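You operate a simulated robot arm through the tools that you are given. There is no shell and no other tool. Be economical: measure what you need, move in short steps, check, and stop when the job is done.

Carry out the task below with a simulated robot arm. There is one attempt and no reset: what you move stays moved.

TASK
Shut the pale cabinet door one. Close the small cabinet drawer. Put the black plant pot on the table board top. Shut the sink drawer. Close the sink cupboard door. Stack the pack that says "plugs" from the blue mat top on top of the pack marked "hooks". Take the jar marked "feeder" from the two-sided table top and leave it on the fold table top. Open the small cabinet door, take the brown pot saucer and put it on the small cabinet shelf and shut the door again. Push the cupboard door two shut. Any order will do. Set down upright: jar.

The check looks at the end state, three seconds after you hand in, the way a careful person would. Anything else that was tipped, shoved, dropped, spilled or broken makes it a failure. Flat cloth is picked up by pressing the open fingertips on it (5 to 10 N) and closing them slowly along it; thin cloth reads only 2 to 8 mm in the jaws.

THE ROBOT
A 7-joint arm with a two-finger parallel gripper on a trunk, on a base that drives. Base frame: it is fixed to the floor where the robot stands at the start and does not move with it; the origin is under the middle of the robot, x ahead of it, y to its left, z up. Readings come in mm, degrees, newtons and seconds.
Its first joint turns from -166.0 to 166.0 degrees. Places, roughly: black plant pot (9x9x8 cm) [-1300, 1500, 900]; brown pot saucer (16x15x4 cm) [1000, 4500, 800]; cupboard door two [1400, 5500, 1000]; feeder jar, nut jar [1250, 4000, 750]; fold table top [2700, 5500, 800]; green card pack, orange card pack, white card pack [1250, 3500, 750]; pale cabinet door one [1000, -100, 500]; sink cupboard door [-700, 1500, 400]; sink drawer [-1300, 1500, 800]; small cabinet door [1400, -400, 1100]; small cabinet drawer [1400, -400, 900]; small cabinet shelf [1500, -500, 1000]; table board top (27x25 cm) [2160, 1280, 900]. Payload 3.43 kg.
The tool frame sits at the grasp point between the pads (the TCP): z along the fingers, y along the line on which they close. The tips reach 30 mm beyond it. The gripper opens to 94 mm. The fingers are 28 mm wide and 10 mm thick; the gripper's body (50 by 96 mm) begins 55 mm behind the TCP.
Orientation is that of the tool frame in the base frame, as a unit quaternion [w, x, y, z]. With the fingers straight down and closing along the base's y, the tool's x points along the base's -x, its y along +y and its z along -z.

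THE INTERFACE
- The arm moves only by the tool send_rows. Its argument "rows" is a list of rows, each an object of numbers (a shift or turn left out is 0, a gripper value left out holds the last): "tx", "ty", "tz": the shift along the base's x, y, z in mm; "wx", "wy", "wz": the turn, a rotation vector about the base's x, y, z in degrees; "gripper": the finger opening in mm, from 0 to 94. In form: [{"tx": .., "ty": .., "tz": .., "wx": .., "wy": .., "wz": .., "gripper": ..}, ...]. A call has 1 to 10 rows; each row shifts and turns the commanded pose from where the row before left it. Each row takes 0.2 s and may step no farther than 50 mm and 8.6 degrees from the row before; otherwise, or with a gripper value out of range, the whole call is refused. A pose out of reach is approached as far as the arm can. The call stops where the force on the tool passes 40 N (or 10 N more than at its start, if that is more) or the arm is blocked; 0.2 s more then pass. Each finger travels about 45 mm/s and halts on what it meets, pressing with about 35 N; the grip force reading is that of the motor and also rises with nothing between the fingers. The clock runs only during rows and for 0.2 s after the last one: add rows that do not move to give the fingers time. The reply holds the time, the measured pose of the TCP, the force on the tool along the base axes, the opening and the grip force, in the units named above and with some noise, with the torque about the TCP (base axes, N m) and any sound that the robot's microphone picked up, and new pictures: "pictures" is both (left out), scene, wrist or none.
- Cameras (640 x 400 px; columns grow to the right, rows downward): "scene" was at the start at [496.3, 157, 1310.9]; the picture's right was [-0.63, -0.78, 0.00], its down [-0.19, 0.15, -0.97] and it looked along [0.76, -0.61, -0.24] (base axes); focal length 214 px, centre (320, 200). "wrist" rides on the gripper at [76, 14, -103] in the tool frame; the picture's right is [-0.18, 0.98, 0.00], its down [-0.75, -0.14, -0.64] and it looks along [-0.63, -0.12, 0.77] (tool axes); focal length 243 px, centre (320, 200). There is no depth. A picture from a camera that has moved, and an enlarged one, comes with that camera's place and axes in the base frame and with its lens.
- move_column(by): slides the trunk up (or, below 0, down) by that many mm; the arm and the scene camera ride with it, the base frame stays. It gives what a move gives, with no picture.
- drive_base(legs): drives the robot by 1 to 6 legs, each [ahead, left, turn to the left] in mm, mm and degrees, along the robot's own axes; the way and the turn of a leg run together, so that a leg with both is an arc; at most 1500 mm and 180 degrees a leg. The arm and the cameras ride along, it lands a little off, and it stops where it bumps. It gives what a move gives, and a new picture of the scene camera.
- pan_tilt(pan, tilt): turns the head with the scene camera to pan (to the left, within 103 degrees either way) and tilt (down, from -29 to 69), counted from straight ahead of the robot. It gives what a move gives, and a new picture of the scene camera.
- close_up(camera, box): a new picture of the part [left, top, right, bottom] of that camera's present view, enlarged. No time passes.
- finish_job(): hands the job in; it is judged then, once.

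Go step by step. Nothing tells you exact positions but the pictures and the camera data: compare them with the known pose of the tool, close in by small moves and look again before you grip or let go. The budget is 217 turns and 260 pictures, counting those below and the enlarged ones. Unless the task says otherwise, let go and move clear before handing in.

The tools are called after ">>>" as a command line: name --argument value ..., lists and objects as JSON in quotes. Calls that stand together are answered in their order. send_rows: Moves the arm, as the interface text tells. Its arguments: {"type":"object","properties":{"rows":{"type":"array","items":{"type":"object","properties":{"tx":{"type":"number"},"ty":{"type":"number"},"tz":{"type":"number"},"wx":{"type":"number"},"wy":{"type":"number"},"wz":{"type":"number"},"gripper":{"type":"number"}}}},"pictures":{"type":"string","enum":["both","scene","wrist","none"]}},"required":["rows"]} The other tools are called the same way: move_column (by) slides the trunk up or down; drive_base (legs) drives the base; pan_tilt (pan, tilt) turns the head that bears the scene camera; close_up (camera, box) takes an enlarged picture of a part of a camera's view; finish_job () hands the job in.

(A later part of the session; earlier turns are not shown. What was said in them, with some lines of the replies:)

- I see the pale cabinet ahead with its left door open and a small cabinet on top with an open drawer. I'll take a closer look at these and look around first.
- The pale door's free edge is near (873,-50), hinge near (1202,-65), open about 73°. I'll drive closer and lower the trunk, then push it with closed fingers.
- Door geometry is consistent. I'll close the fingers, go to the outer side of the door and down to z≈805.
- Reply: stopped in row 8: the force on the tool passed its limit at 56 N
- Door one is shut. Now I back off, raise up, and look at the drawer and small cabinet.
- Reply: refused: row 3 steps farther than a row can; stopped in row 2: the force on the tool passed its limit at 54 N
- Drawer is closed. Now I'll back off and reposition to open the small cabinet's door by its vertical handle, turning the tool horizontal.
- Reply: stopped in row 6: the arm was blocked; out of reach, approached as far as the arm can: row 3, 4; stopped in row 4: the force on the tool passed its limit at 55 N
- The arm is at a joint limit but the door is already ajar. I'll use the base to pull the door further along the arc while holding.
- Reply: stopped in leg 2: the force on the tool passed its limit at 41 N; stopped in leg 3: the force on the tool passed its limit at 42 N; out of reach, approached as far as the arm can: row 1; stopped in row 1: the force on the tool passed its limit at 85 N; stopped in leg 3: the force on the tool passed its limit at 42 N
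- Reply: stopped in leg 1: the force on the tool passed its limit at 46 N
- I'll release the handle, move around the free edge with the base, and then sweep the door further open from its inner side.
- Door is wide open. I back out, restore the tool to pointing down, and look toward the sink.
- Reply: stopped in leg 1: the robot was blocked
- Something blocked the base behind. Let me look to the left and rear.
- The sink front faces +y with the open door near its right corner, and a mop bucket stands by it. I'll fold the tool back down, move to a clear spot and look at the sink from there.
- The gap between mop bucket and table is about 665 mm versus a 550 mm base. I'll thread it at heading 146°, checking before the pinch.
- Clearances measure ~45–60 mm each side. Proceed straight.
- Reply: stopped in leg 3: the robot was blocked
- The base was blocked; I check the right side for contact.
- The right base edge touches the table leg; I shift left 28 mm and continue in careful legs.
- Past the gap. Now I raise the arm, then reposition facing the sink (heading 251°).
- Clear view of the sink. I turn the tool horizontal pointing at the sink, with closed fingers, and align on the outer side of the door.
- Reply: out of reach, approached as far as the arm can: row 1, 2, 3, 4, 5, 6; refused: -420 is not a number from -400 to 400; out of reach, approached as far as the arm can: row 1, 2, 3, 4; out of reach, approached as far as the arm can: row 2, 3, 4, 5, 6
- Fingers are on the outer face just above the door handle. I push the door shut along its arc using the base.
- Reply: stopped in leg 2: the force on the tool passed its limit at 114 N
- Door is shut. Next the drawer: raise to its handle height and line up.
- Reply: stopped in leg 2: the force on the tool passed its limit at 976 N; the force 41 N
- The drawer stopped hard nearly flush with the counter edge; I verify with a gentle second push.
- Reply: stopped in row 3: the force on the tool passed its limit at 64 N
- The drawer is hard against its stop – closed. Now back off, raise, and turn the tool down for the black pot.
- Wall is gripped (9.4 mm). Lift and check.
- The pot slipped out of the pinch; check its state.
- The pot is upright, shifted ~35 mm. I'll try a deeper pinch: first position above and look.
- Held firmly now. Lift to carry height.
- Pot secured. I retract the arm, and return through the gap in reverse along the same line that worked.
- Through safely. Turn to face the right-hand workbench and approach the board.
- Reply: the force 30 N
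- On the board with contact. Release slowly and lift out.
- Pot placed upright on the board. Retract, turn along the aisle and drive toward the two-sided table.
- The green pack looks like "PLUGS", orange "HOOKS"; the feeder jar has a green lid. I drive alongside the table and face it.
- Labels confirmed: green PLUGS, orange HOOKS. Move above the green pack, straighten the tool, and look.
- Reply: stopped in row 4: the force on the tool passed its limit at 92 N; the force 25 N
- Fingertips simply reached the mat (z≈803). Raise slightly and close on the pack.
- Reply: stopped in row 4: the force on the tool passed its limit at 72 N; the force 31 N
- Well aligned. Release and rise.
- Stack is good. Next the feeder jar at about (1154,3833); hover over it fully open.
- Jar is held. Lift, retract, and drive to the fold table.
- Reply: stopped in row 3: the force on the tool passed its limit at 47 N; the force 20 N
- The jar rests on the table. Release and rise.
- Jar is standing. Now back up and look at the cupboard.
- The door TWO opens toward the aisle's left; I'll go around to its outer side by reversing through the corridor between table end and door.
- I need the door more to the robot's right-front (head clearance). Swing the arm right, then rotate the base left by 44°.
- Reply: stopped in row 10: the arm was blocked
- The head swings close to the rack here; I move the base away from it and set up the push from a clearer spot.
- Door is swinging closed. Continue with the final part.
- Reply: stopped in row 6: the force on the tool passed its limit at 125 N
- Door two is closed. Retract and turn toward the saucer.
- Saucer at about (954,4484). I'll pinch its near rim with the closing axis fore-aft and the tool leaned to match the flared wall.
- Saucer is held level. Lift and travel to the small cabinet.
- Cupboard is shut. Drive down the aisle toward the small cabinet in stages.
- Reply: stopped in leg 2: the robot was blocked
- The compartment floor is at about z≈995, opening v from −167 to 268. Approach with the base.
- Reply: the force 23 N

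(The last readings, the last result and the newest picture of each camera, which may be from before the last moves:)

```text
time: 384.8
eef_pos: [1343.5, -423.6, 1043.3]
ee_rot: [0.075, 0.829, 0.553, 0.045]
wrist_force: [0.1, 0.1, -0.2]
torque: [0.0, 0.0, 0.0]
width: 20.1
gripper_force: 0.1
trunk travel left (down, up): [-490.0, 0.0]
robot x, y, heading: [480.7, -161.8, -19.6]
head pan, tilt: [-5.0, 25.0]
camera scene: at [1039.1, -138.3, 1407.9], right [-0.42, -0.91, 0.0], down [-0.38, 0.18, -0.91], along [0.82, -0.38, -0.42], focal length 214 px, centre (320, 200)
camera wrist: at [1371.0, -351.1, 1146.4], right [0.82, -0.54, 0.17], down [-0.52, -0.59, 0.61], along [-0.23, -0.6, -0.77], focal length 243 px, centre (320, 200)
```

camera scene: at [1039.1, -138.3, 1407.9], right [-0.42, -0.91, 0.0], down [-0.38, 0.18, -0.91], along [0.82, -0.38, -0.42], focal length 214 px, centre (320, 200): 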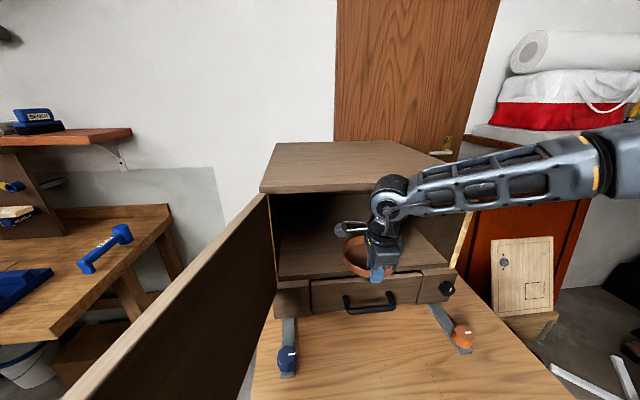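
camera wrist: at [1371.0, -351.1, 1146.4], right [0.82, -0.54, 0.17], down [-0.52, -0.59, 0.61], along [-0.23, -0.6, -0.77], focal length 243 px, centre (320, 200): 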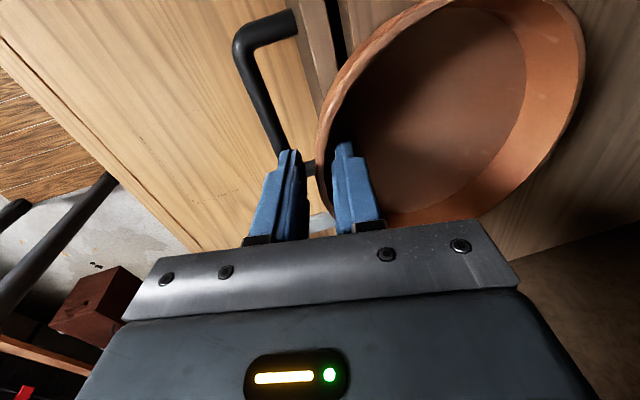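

Saucer rests on the shelf. Withdraw, lean the closed fingers forward ~45°, and push it fully inside.

>>> send_rows --rows '[{"tz": 30}, {"tz": 30}, {"tx": -32, "ty": 11}, {"tx": -32, "ty": 11}, {"tx": -32, "ty": 11, "gripper": 0}, {"wx": -3.2, "wy": -7.76}, {"wx": -3.2, "wy": -7.76}, {"wx": -3.2, "wy": -7.76}, {"wx": -3.2, "wy": -7.76}]'

```text
time: 386.8
eef_pos: [1248.0, -390.6, 1105.3]
ee_rot: [0.312, 0.773, 0.514, 0.204]
wrist_force: [-0.4, 0.4, -0.3]
torque: [-0.02, 0.01, -0.01]
width: 0.0
gripper_force: 33.1
trunk travel left (down, up): [-490.0, 0.0]
robot x, y, heading: [482.8, -159.0, -19.7]
head pan, tilt: [-5.0, 25.0]
camera scene: at [1039.0, -138.2, 1408.0], right [-0.42, -0.91, 0.0], down [-0.38, 0.18, -0.91], along [0.82, -0.38, -0.42], focal length 214 px, centre (320, 200)
camera wrist: at [1223.2, -296.3, 1188.1], right [0.58, -0.44, 0.68], down [-0.8, -0.48, 0.37], along [0.16, -0.76, -0.63], focal length 243 px, centre (320, 200)
```

scene: 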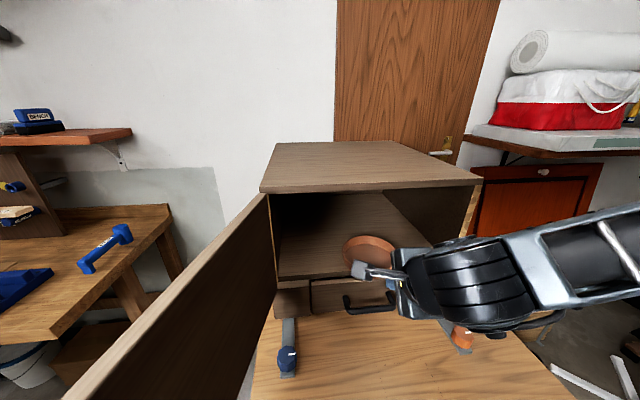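
wrist: 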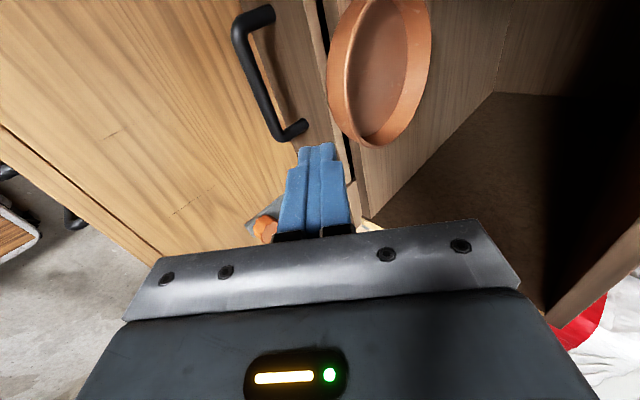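

>>> send_rows --rows '[{"tx": -2, "ty": -6, "tz": -33}, {"tx": -2, "ty": -6, "tz": -33}, {"tx": 19, "ty": -6.6}, {"tx": 19, "ty": -6.6}, {"tx": 15, "ty": -5.2}, {"tx": 12, "ty": -4}, {"tx": 12, "ty": -4}]'

```text
time: 388.4
eef_pos: [1320.7, -429.7, 1038.9]
ee_rot: [0.311, 0.773, 0.514, 0.204]
wrist_force: [0.8, 0.5, -0.2]
torque: [0.05, 0.01, 0.01]
width: 0.0
gripper_force: 33.0
trunk travel left (down, up): [-490.0, 0.0]
robot x, y, heading: [485.2, -158.2, -19.6]
head pan, tilt: [-5.0, 25.0]
camera scene: at [1038.9, -138.4, 1408.0], right [-0.42, -0.91, 0.0], down [-0.38, 0.18, -0.91], along [0.82, -0.38, -0.42], focal length 214 px, centre (320, 200)
camera wrist: at [1295.9, -334.2, 1122.3], right [0.58, -0.44, 0.68], down [-0.8, -0.48, 0.37], along [0.16, -0.76, -0.63], focal length 243 px, centre (320, 200)
```

scene: 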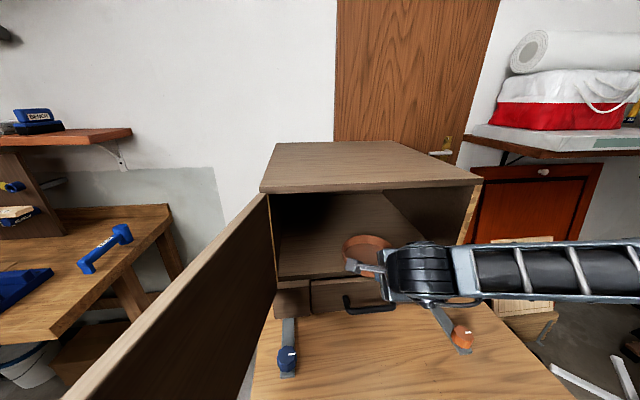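
wrist: 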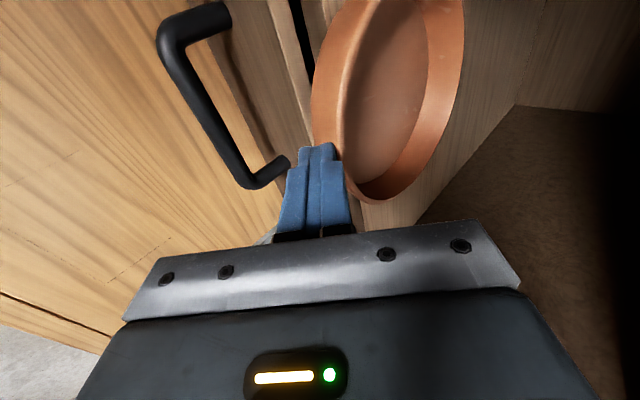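

>>> send_rows --rows '[{"tx": -14, "ty": 5}, {"tx": 10, "ty": 30}, {"tx": 14, "ty": -5}, {"tx": 12, "ty": -4}, {"tx": 12, "ty": -4}, {"tx": 12, "ty": -4}]'

```text
time: 389.8
eef_pos: [1366.5, -411.7, 1037.8]
ee_rot: [0.312, 0.773, 0.513, 0.204]
wrist_force: [-0.4, -0.6, 0.8]
torque: [0.04, -0.01, -0.05]
width: 0.0
gripper_force: 33.0
trunk travel left (down, up): [-490.0, 0.0]
robot x, y, heading: [487.5, -162.1, -19.7]
head pan, tilt: [-5.0, 25.0]
camera scene: at [1038.9, -138.3, 1408.0], right [-0.42, -0.91, 0.0], down [-0.38, 0.18, -0.91], along [0.82, -0.38, -0.42], focal length 214 px, centre (320, 200)
camera wrist: at [1342.2, -317.0, 1121.4], right [0.58, -0.44, 0.68], down [-0.8, -0.48, 0.37], along [0.16, -0.76, -0.63], focal length 243 px, centre (320, 200)
```

scene: 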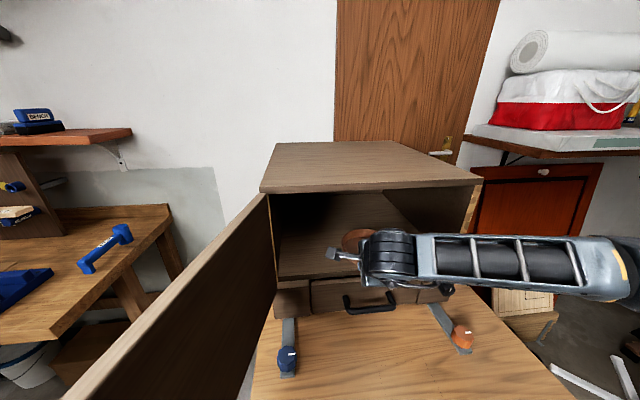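
wrist: 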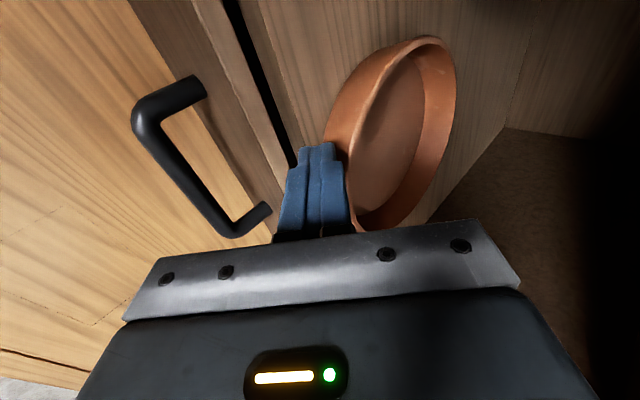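

>>> send_rows --rows '[{"tx": 12, "ty": -4}, {"tx": 12, "ty": -4}, {"tx": 6, "ty": -2}, {"tx": -30, "ty": 10}, {"tx": -40, "ty": 14}, {"tx": -40, "ty": 14}, {"tx": -40, "ty": 14}, {"tx": -40, "ty": 14}]'

```text
time: 391.6
eef_pos: [1205.5, -355.4, 1037.3]
ee_rot: [0.311, 0.773, 0.513, 0.204]
wrist_force: [-0.5, -0.3, 0.5]
torque: [0.01, 0.01, 0.03]
width: 0.1
gripper_force: 33.5
trunk travel left (down, up): [-490.0, 0.0]
robot x, y, heading: [484.9, -163.2, -19.6]
head pan, tilt: [-5.0, 25.0]
camera scene: at [1039.1, -138.6, 1407.9], right [-0.42, -0.91, 0.0], down [-0.38, 0.18, -0.91], along [0.82, -0.38, -0.42], focal length 214 px, centre (320, 200)
camera wrist: at [1181.0, -260.9, 1121.4], right [0.58, -0.44, 0.68], down [-0.8, -0.48, 0.37], along [0.16, -0.76, -0.63], focal length 243 px, centre (320, 200)
```

scene: 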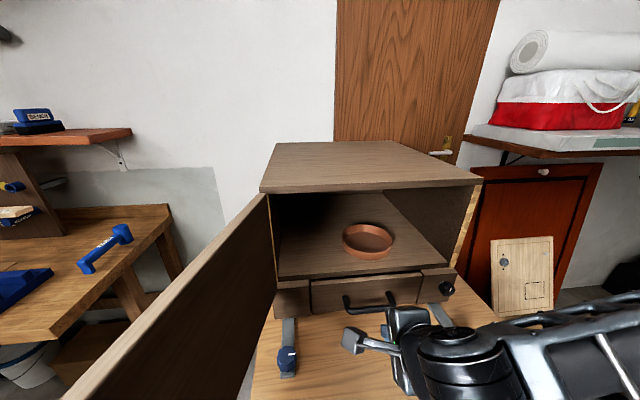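
wrist: 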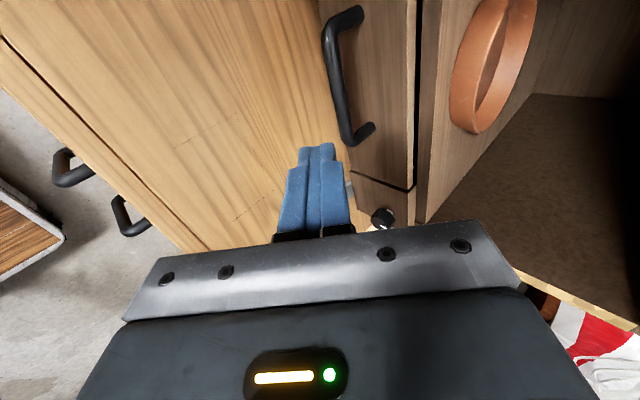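

Saucer sits fully inside. Now to close the door: straighten the tool, back away, and go around to the door's outer side.

>>> send_rows --rows '[{"wx": 3.2, "wy": 7.76, "tz": 40}, {"wx": 3.2, "wy": 7.76, "tz": 40}, {"wx": 3.2, "wy": 7.76, "tz": 40}, {"wx": 3.2, "wy": 7.76, "tz": 40}, {"wx": 3.2, "wy": 7.76, "tz": 40}, {"tx": -42, "ty": 0}, {"tx": -42, "ty": 0}, {"tx": -42, "ty": 0}]' --pictures "none"

>>> drive_base --legs '[[-300, 0, 0], [0, 600, 0]]'

>>> pan_tilt --pan -25 --tilt 20

```text
time: 393.4
eef_pos: [1081.2, -356.4, 1238.3]
ee_rot: [0.015, 0.832, 0.555, 0.004]
wrist_force: [0.1, 0.4, -0.5]
torque: [-0.03, 0.02, 0.01]
width: 0.2
gripper_force: 32.3
trunk travel left (down, up): [-490.0, 0.0]
robot x, y, heading: [481.7, -159.6, -19.2]
head pan, tilt: [-5.0, 25.0]
```

```text
time: 398.4
eef_pos: [993.4, 315.1, 1238.0]
ee_rot: [0.016, 0.83, 0.558, 0.005]
wrist_force: [-1.0, -0.7, 0.3]
torque: [0.0, -0.02, 0.02]
width: 0.2
gripper_force: 33.1
trunk travel left (down, up): [-490.0, 0.0]
robot x, y, heading: [393.9, 503.1, -18.8]
head pan, tilt: [-5.0, 25.0]
camera scene: at [950.9, 533.3, 1408.0], right [-0.41, -0.91, 0.0], down [-0.39, 0.17, -0.91], along [0.83, -0.37, -0.42], focal length 214 px, centre (320, 200)
```

scene: 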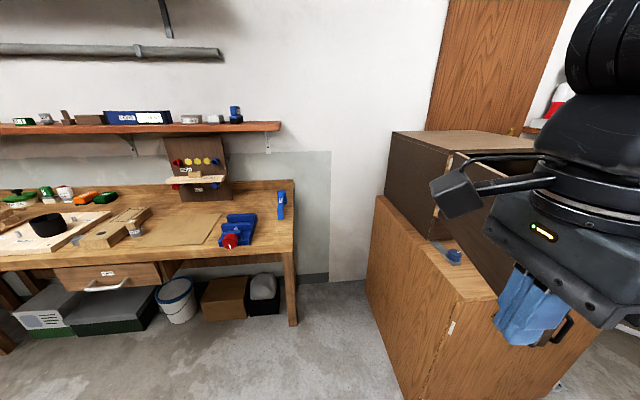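

```text
time: 399.3
eef_pos: [994.3, 316.1, 1238.5]
ee_rot: [0.016, 0.83, 0.558, 0.004]
wrist_force: [0.0, 0.0, 0.6]
torque: [-0.01, 0.02, -0.02]
width: 0.2
gripper_force: 33.4
trunk travel left (down, up): [-490.0, 0.0]
robot x, y, heading: [391.9, 504.5, -19.1]
head pan, tilt: [-25.0, 20.0]
camera scene: at [933.7, 506.3, 1416.0], right [-0.69, -0.72, 0.0], down [-0.25, 0.24, -0.94], along [0.68, -0.65, -0.34], focal length 214 px, centre (320, 200)
```

scene: 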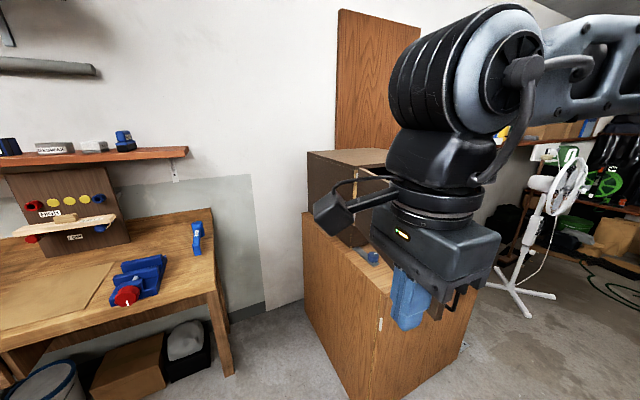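

>>> send_rows --rows '[{"tz": -34}, {"tz": -34}]' --pictures "none"

>>> drive_base --legs '[[249, -175, 0], [-5, -100, 0], [0, -50, 0]]'

```text
time: 399.9
eef_pos: [992.5, 316.1, 1168.9]
ee_rot: [0.016, 0.83, 0.558, 0.006]
wrist_force: [0.0, -0.2, -0.2]
torque: [0.01, 0.0, 0.02]
width: 0.0
gripper_force: 33.3
trunk travel left (down, up): [-490.0, 0.0]
robot x, y, heading: [393.0, 507.6, -19.1]
head pan, tilt: [-25.0, 20.0]
```

```text
time: 403.2
eef_pos: [1117.2, -75.5, 1168.5]
ee_rot: [0.016, 0.829, 0.559, 0.006]
wrist_force: [-0.4, 0.1, 0.4]
torque: [-0.01, -0.03, 0.03]
width: 0.1
gripper_force: 33.4
trunk travel left (down, up): [-490.0, 0.0]
robot x, y, heading: [521.0, 108.7, -19.1]
head pan, tilt: [-25.0, 20.0]
camera scene: at [1059.1, 113.9, 1416.0], right [-0.69, -0.72, 0.0], down [-0.25, 0.24, -0.94], along [0.68, -0.65, -0.34], focal length 214 px, centre (320, 200)
```

scene: 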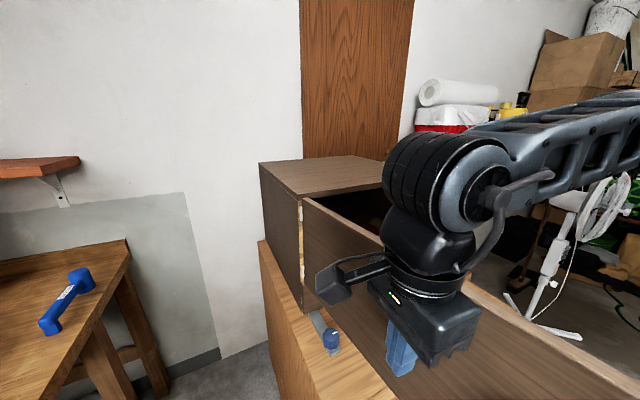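

>>> drive_base --legs '[[20, -135, 0], [67, -109, 0], [80, -70, 0]]'

```text
time: 406.2
eef_pos: [1175.0, -427.3, 1169.3]
ee_rot: [0.016, 0.83, 0.557, 0.006]
wrist_force: [0.0, 0.5, 0.4]
torque: [0.02, -0.01, 0.01]
width: 0.0
gripper_force: 33.5
trunk travel left (down, up): [-490.0, 0.0]
robot x, y, heading: [578.2, -235.8, -19.3]
head pan, tilt: [-25.0, 20.0]
camera scene: at [1116.8, -238.0, 1416.1], right [-0.7, -0.72, 0.0], down [-0.25, 0.24, -0.94], along [0.67, -0.65, -0.34], focal length 214 px, centre (320, 200)
```

scene: 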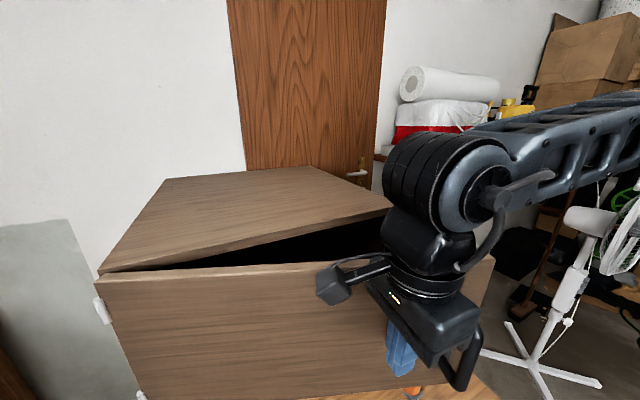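

>>> send_rows --rows '[{"tx": 14, "ty": -11}, {"tx": 14, "ty": -11}, {"tx": 14, "ty": -11}, {"tx": 14, "ty": -10}, {"tx": 14, "ty": -9}, {"tx": 14, "ty": -8}, {"tx": 14, "ty": -7}, {"tx": 14, "ty": -6}, {"tx": 12, "ty": -5}, {"tx": 12, "ty": -5}]' --pictures "scene"

```text
time: 408.1
eef_pos: [1284.1, -501.0, 1168.3]
ee_rot: [0.01, 0.828, 0.561, 0.001]
wrist_force: [-20.6, 3.6, 7.4]
torque: [-0.09, -1.57, 0.31]
width: 0.1
gripper_force: 33.1
trunk travel left (down, up): [-490.0, 0.0]
robot x, y, heading: [580.4, -234.7, -19.1]
head pan, tilt: [-25.0, 20.0]
stopped in row 9: the force on the tool passed its limit at 55 N (the readings are from after the stop); the commanded pose is now the measured one
camera scene: at [1115.3, -238.0, 1416.7], right [-0.7, -0.72, 0.0], down [-0.24, 0.24, -0.94], along [0.67, -0.65, -0.34], focal length 214 px, centre (320, 200)
```

scene: 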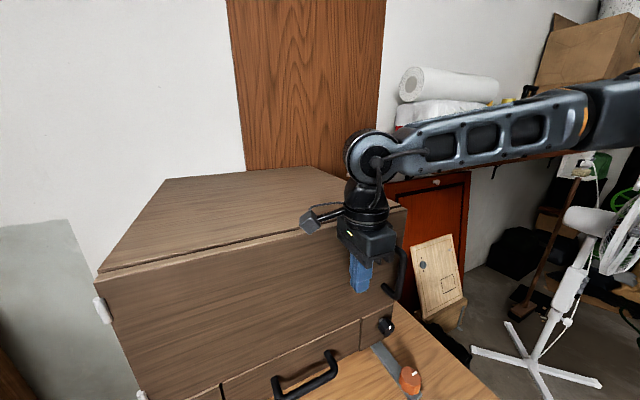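

Door shut. Back away and verify everything nearby.

>>> send_rows --rows '[{"tx": -40, "ty": 14}, {"tx": -40, "ty": 14}, {"tx": -40, "ty": 14}]' --pictures "none"

>>> drive_base --legs '[[-350, 100, 0]]'

>>> pan_tilt --pan 0 --tilt 25

>>> close_up --camera "scene" --box '[220, 120, 480, 340]'

```text
time: 408.9
eef_pos: [1164.0, -458.0, 1168.1]
ee_rot: [0.011, 0.828, 0.56, 0.001]
wrist_force: [0.5, -0.3, 0.1]
torque: [-0.01, 0.03, -0.01]
width: 0.0
gripper_force: 33.1
trunk travel left (down, up): [-490.0, 0.0]
robot x, y, heading: [580.7, -240.8, -19.2]
head pan, tilt: [-25.0, 20.0]
```

```text
time: 411.2
eef_pos: [865.5, -244.1, 1167.2]
ee_rot: [0.011, 0.825, 0.564, 0.0]
wrist_force: [0.2, 0.0, 0.6]
torque: [0.02, 0.02, 0.03]
width: 0.0
gripper_force: 33.2
trunk travel left (down, up): [-490.0, 0.0]
robot x, y, heading: [276.8, -28.7, -18.6]
head pan, tilt: [-25.0, 20.0]
camera scene: at [816.5, -24.9, 1416.0], right [-0.69, -0.72, 0.0], down [-0.25, 0.24, -0.94], along [0.68, -0.65, -0.34], focal length 214 px, centre (320, 200)
```

scene: 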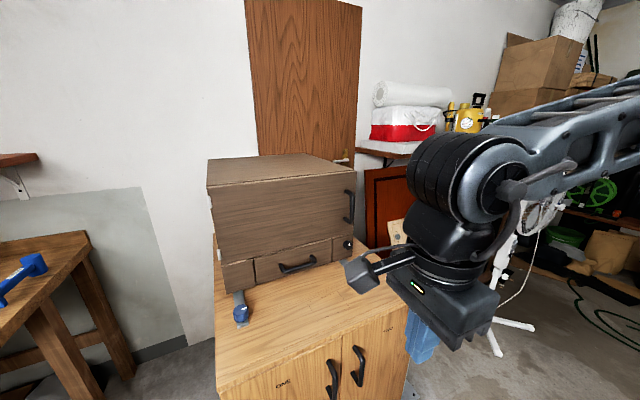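

```text
time: 412.1
eef_pos: [865.9, -243.8, 1167.9]
ee_rot: [0.012, 0.826, 0.564, 0.001]
wrist_force: [-0.7, 0.1, -0.3]
torque: [-0.01, 0.02, 0.01]
width: 0.2
gripper_force: 33.0
trunk travel left (down, up): [-490.0, 0.0]
robot x, y, heading: [278.9, -29.0, -18.7]
head pan, tilt: [0.0, 25.0]
camera scene: at [836.3, 10.0, 1408.0], right [-0.32, -0.95, 0.0], down [-0.4, 0.14, -0.91], along [0.86, -0.29, -0.42], focal length 214 px, centre (320, 200)
```

scene: 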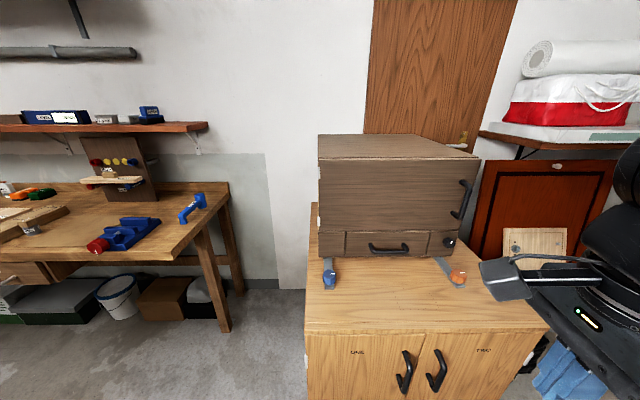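

```text
1.82 times, centred on (350, 230) of scene
camera zoom: at [836.3, 10.0, 1408.0], right [-0.32, -0.95, 0.0], down [-0.4, 0.14, -0.91], along [0.86, -0.29, -0.42], focal length 390 px, centre (266, 146)
```

zoom: 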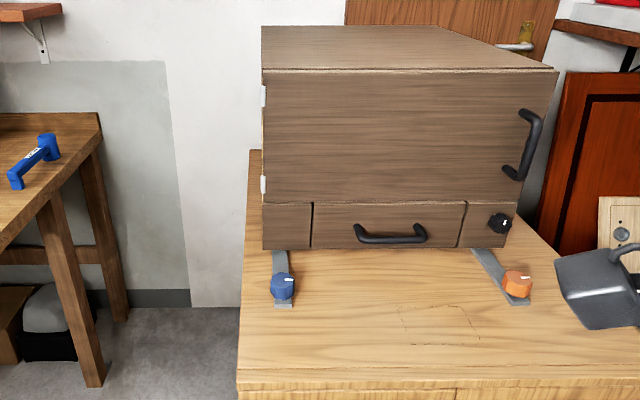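

Small cabinet, drawer and pale door are all flush. One last look toward the sink side.

>>> pan_tilt --pan 103 --tilt 25

>>> pan_tilt --pan -103 --tilt 30

```text
time: 413.9
eef_pos: [865.9, -244.1, 1168.3]
ee_rot: [0.012, 0.825, 0.565, 0.001]
wrist_force: [-0.3, 0.5, -0.3]
torque: [-0.01, 0.01, 0.02]
width: 0.1
gripper_force: 32.9
trunk travel left (down, up): [-490.0, 0.0]
robot x, y, heading: [281.4, -27.5, -18.6]
head pan, tilt: [103.0, 25.0]
camera scene: at [758.1, 131.2, 1408.0], right [1.0, -0.1, 0.0], down [-0.04, -0.42, -0.91], along [0.09, 0.9, -0.42], focal length 214 px, centre (320, 200)
```

scene: 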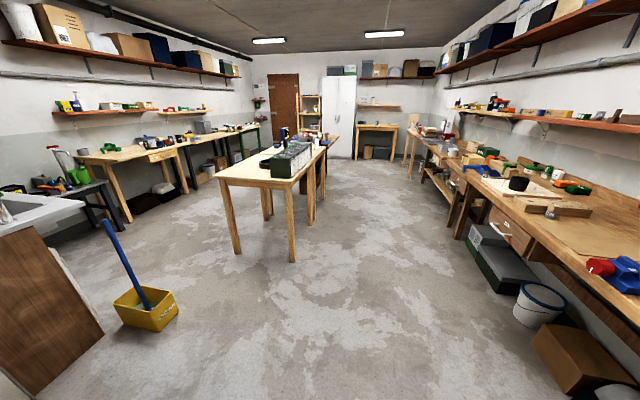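

```text
time: 416.9
eef_pos: [865.9, -245.1, 1167.8]
ee_rot: [0.011, 0.826, 0.564, 0.001]
wrist_force: [-0.7, -0.8, 0.1]
torque: [0.02, -0.01, -0.01]
width: 0.0
gripper_force: 32.7
trunk travel left (down, up): [-490.0, 0.0]
robot x, y, heading: [277.3, -31.7, -18.7]
head pan, tilt: [-103.0, 30.0]
camera scene: at [701.6, -37.5, 1400.0], right [-0.85, 0.52, 0.0], down [0.26, 0.43, -0.87], along [-0.45, -0.74, -0.5], focal length 214 px, centre (320, 200)
```

scene: 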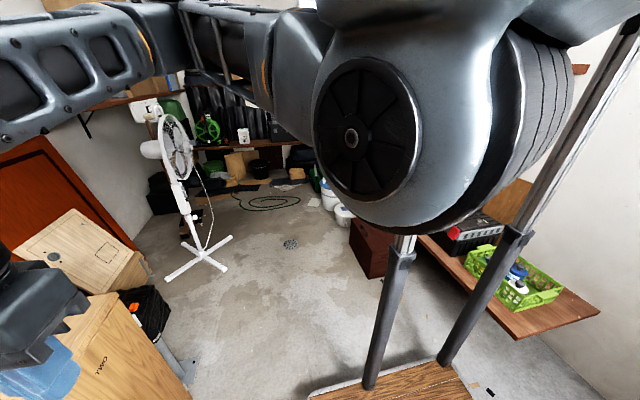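

Everything is where it should be and nothing I can see nearby has been disturbed, so I'm handing in.

>>> finish_job

```text
The job is handed in.
```

I finished all nine items and handed the job in. The result of the check hasn't come back yet.

- **Doors and drawers:** pale cabinet door one, the small cabinet drawer, the sink drawer, the sink cupboard door and cupboard door two are all shut.
- **Sink drawer:** its front sits about level with the counter edge. I took that as closed because a second push met a hard stop.
- **Black plant pot:** it stands upright on the table board. It slipped out of the first grip and dropped back onto the counter, still upright but about 35 mm from where it had been. I then picked it up again.
- **"Plugs" pack:** it's stacked on the "hooks" pack. It turned a few degrees when I let go but sits steady.
- **"Feeder" jar:** it's upright on the fold table.
- **Brown pot saucer:** it's flat on the small cabinet shelf, fully inside, with the door shut again.
- **Bumps:** the base touched a table leg once and was stopped by something behind it twice. I saw no sign that anything had moved.
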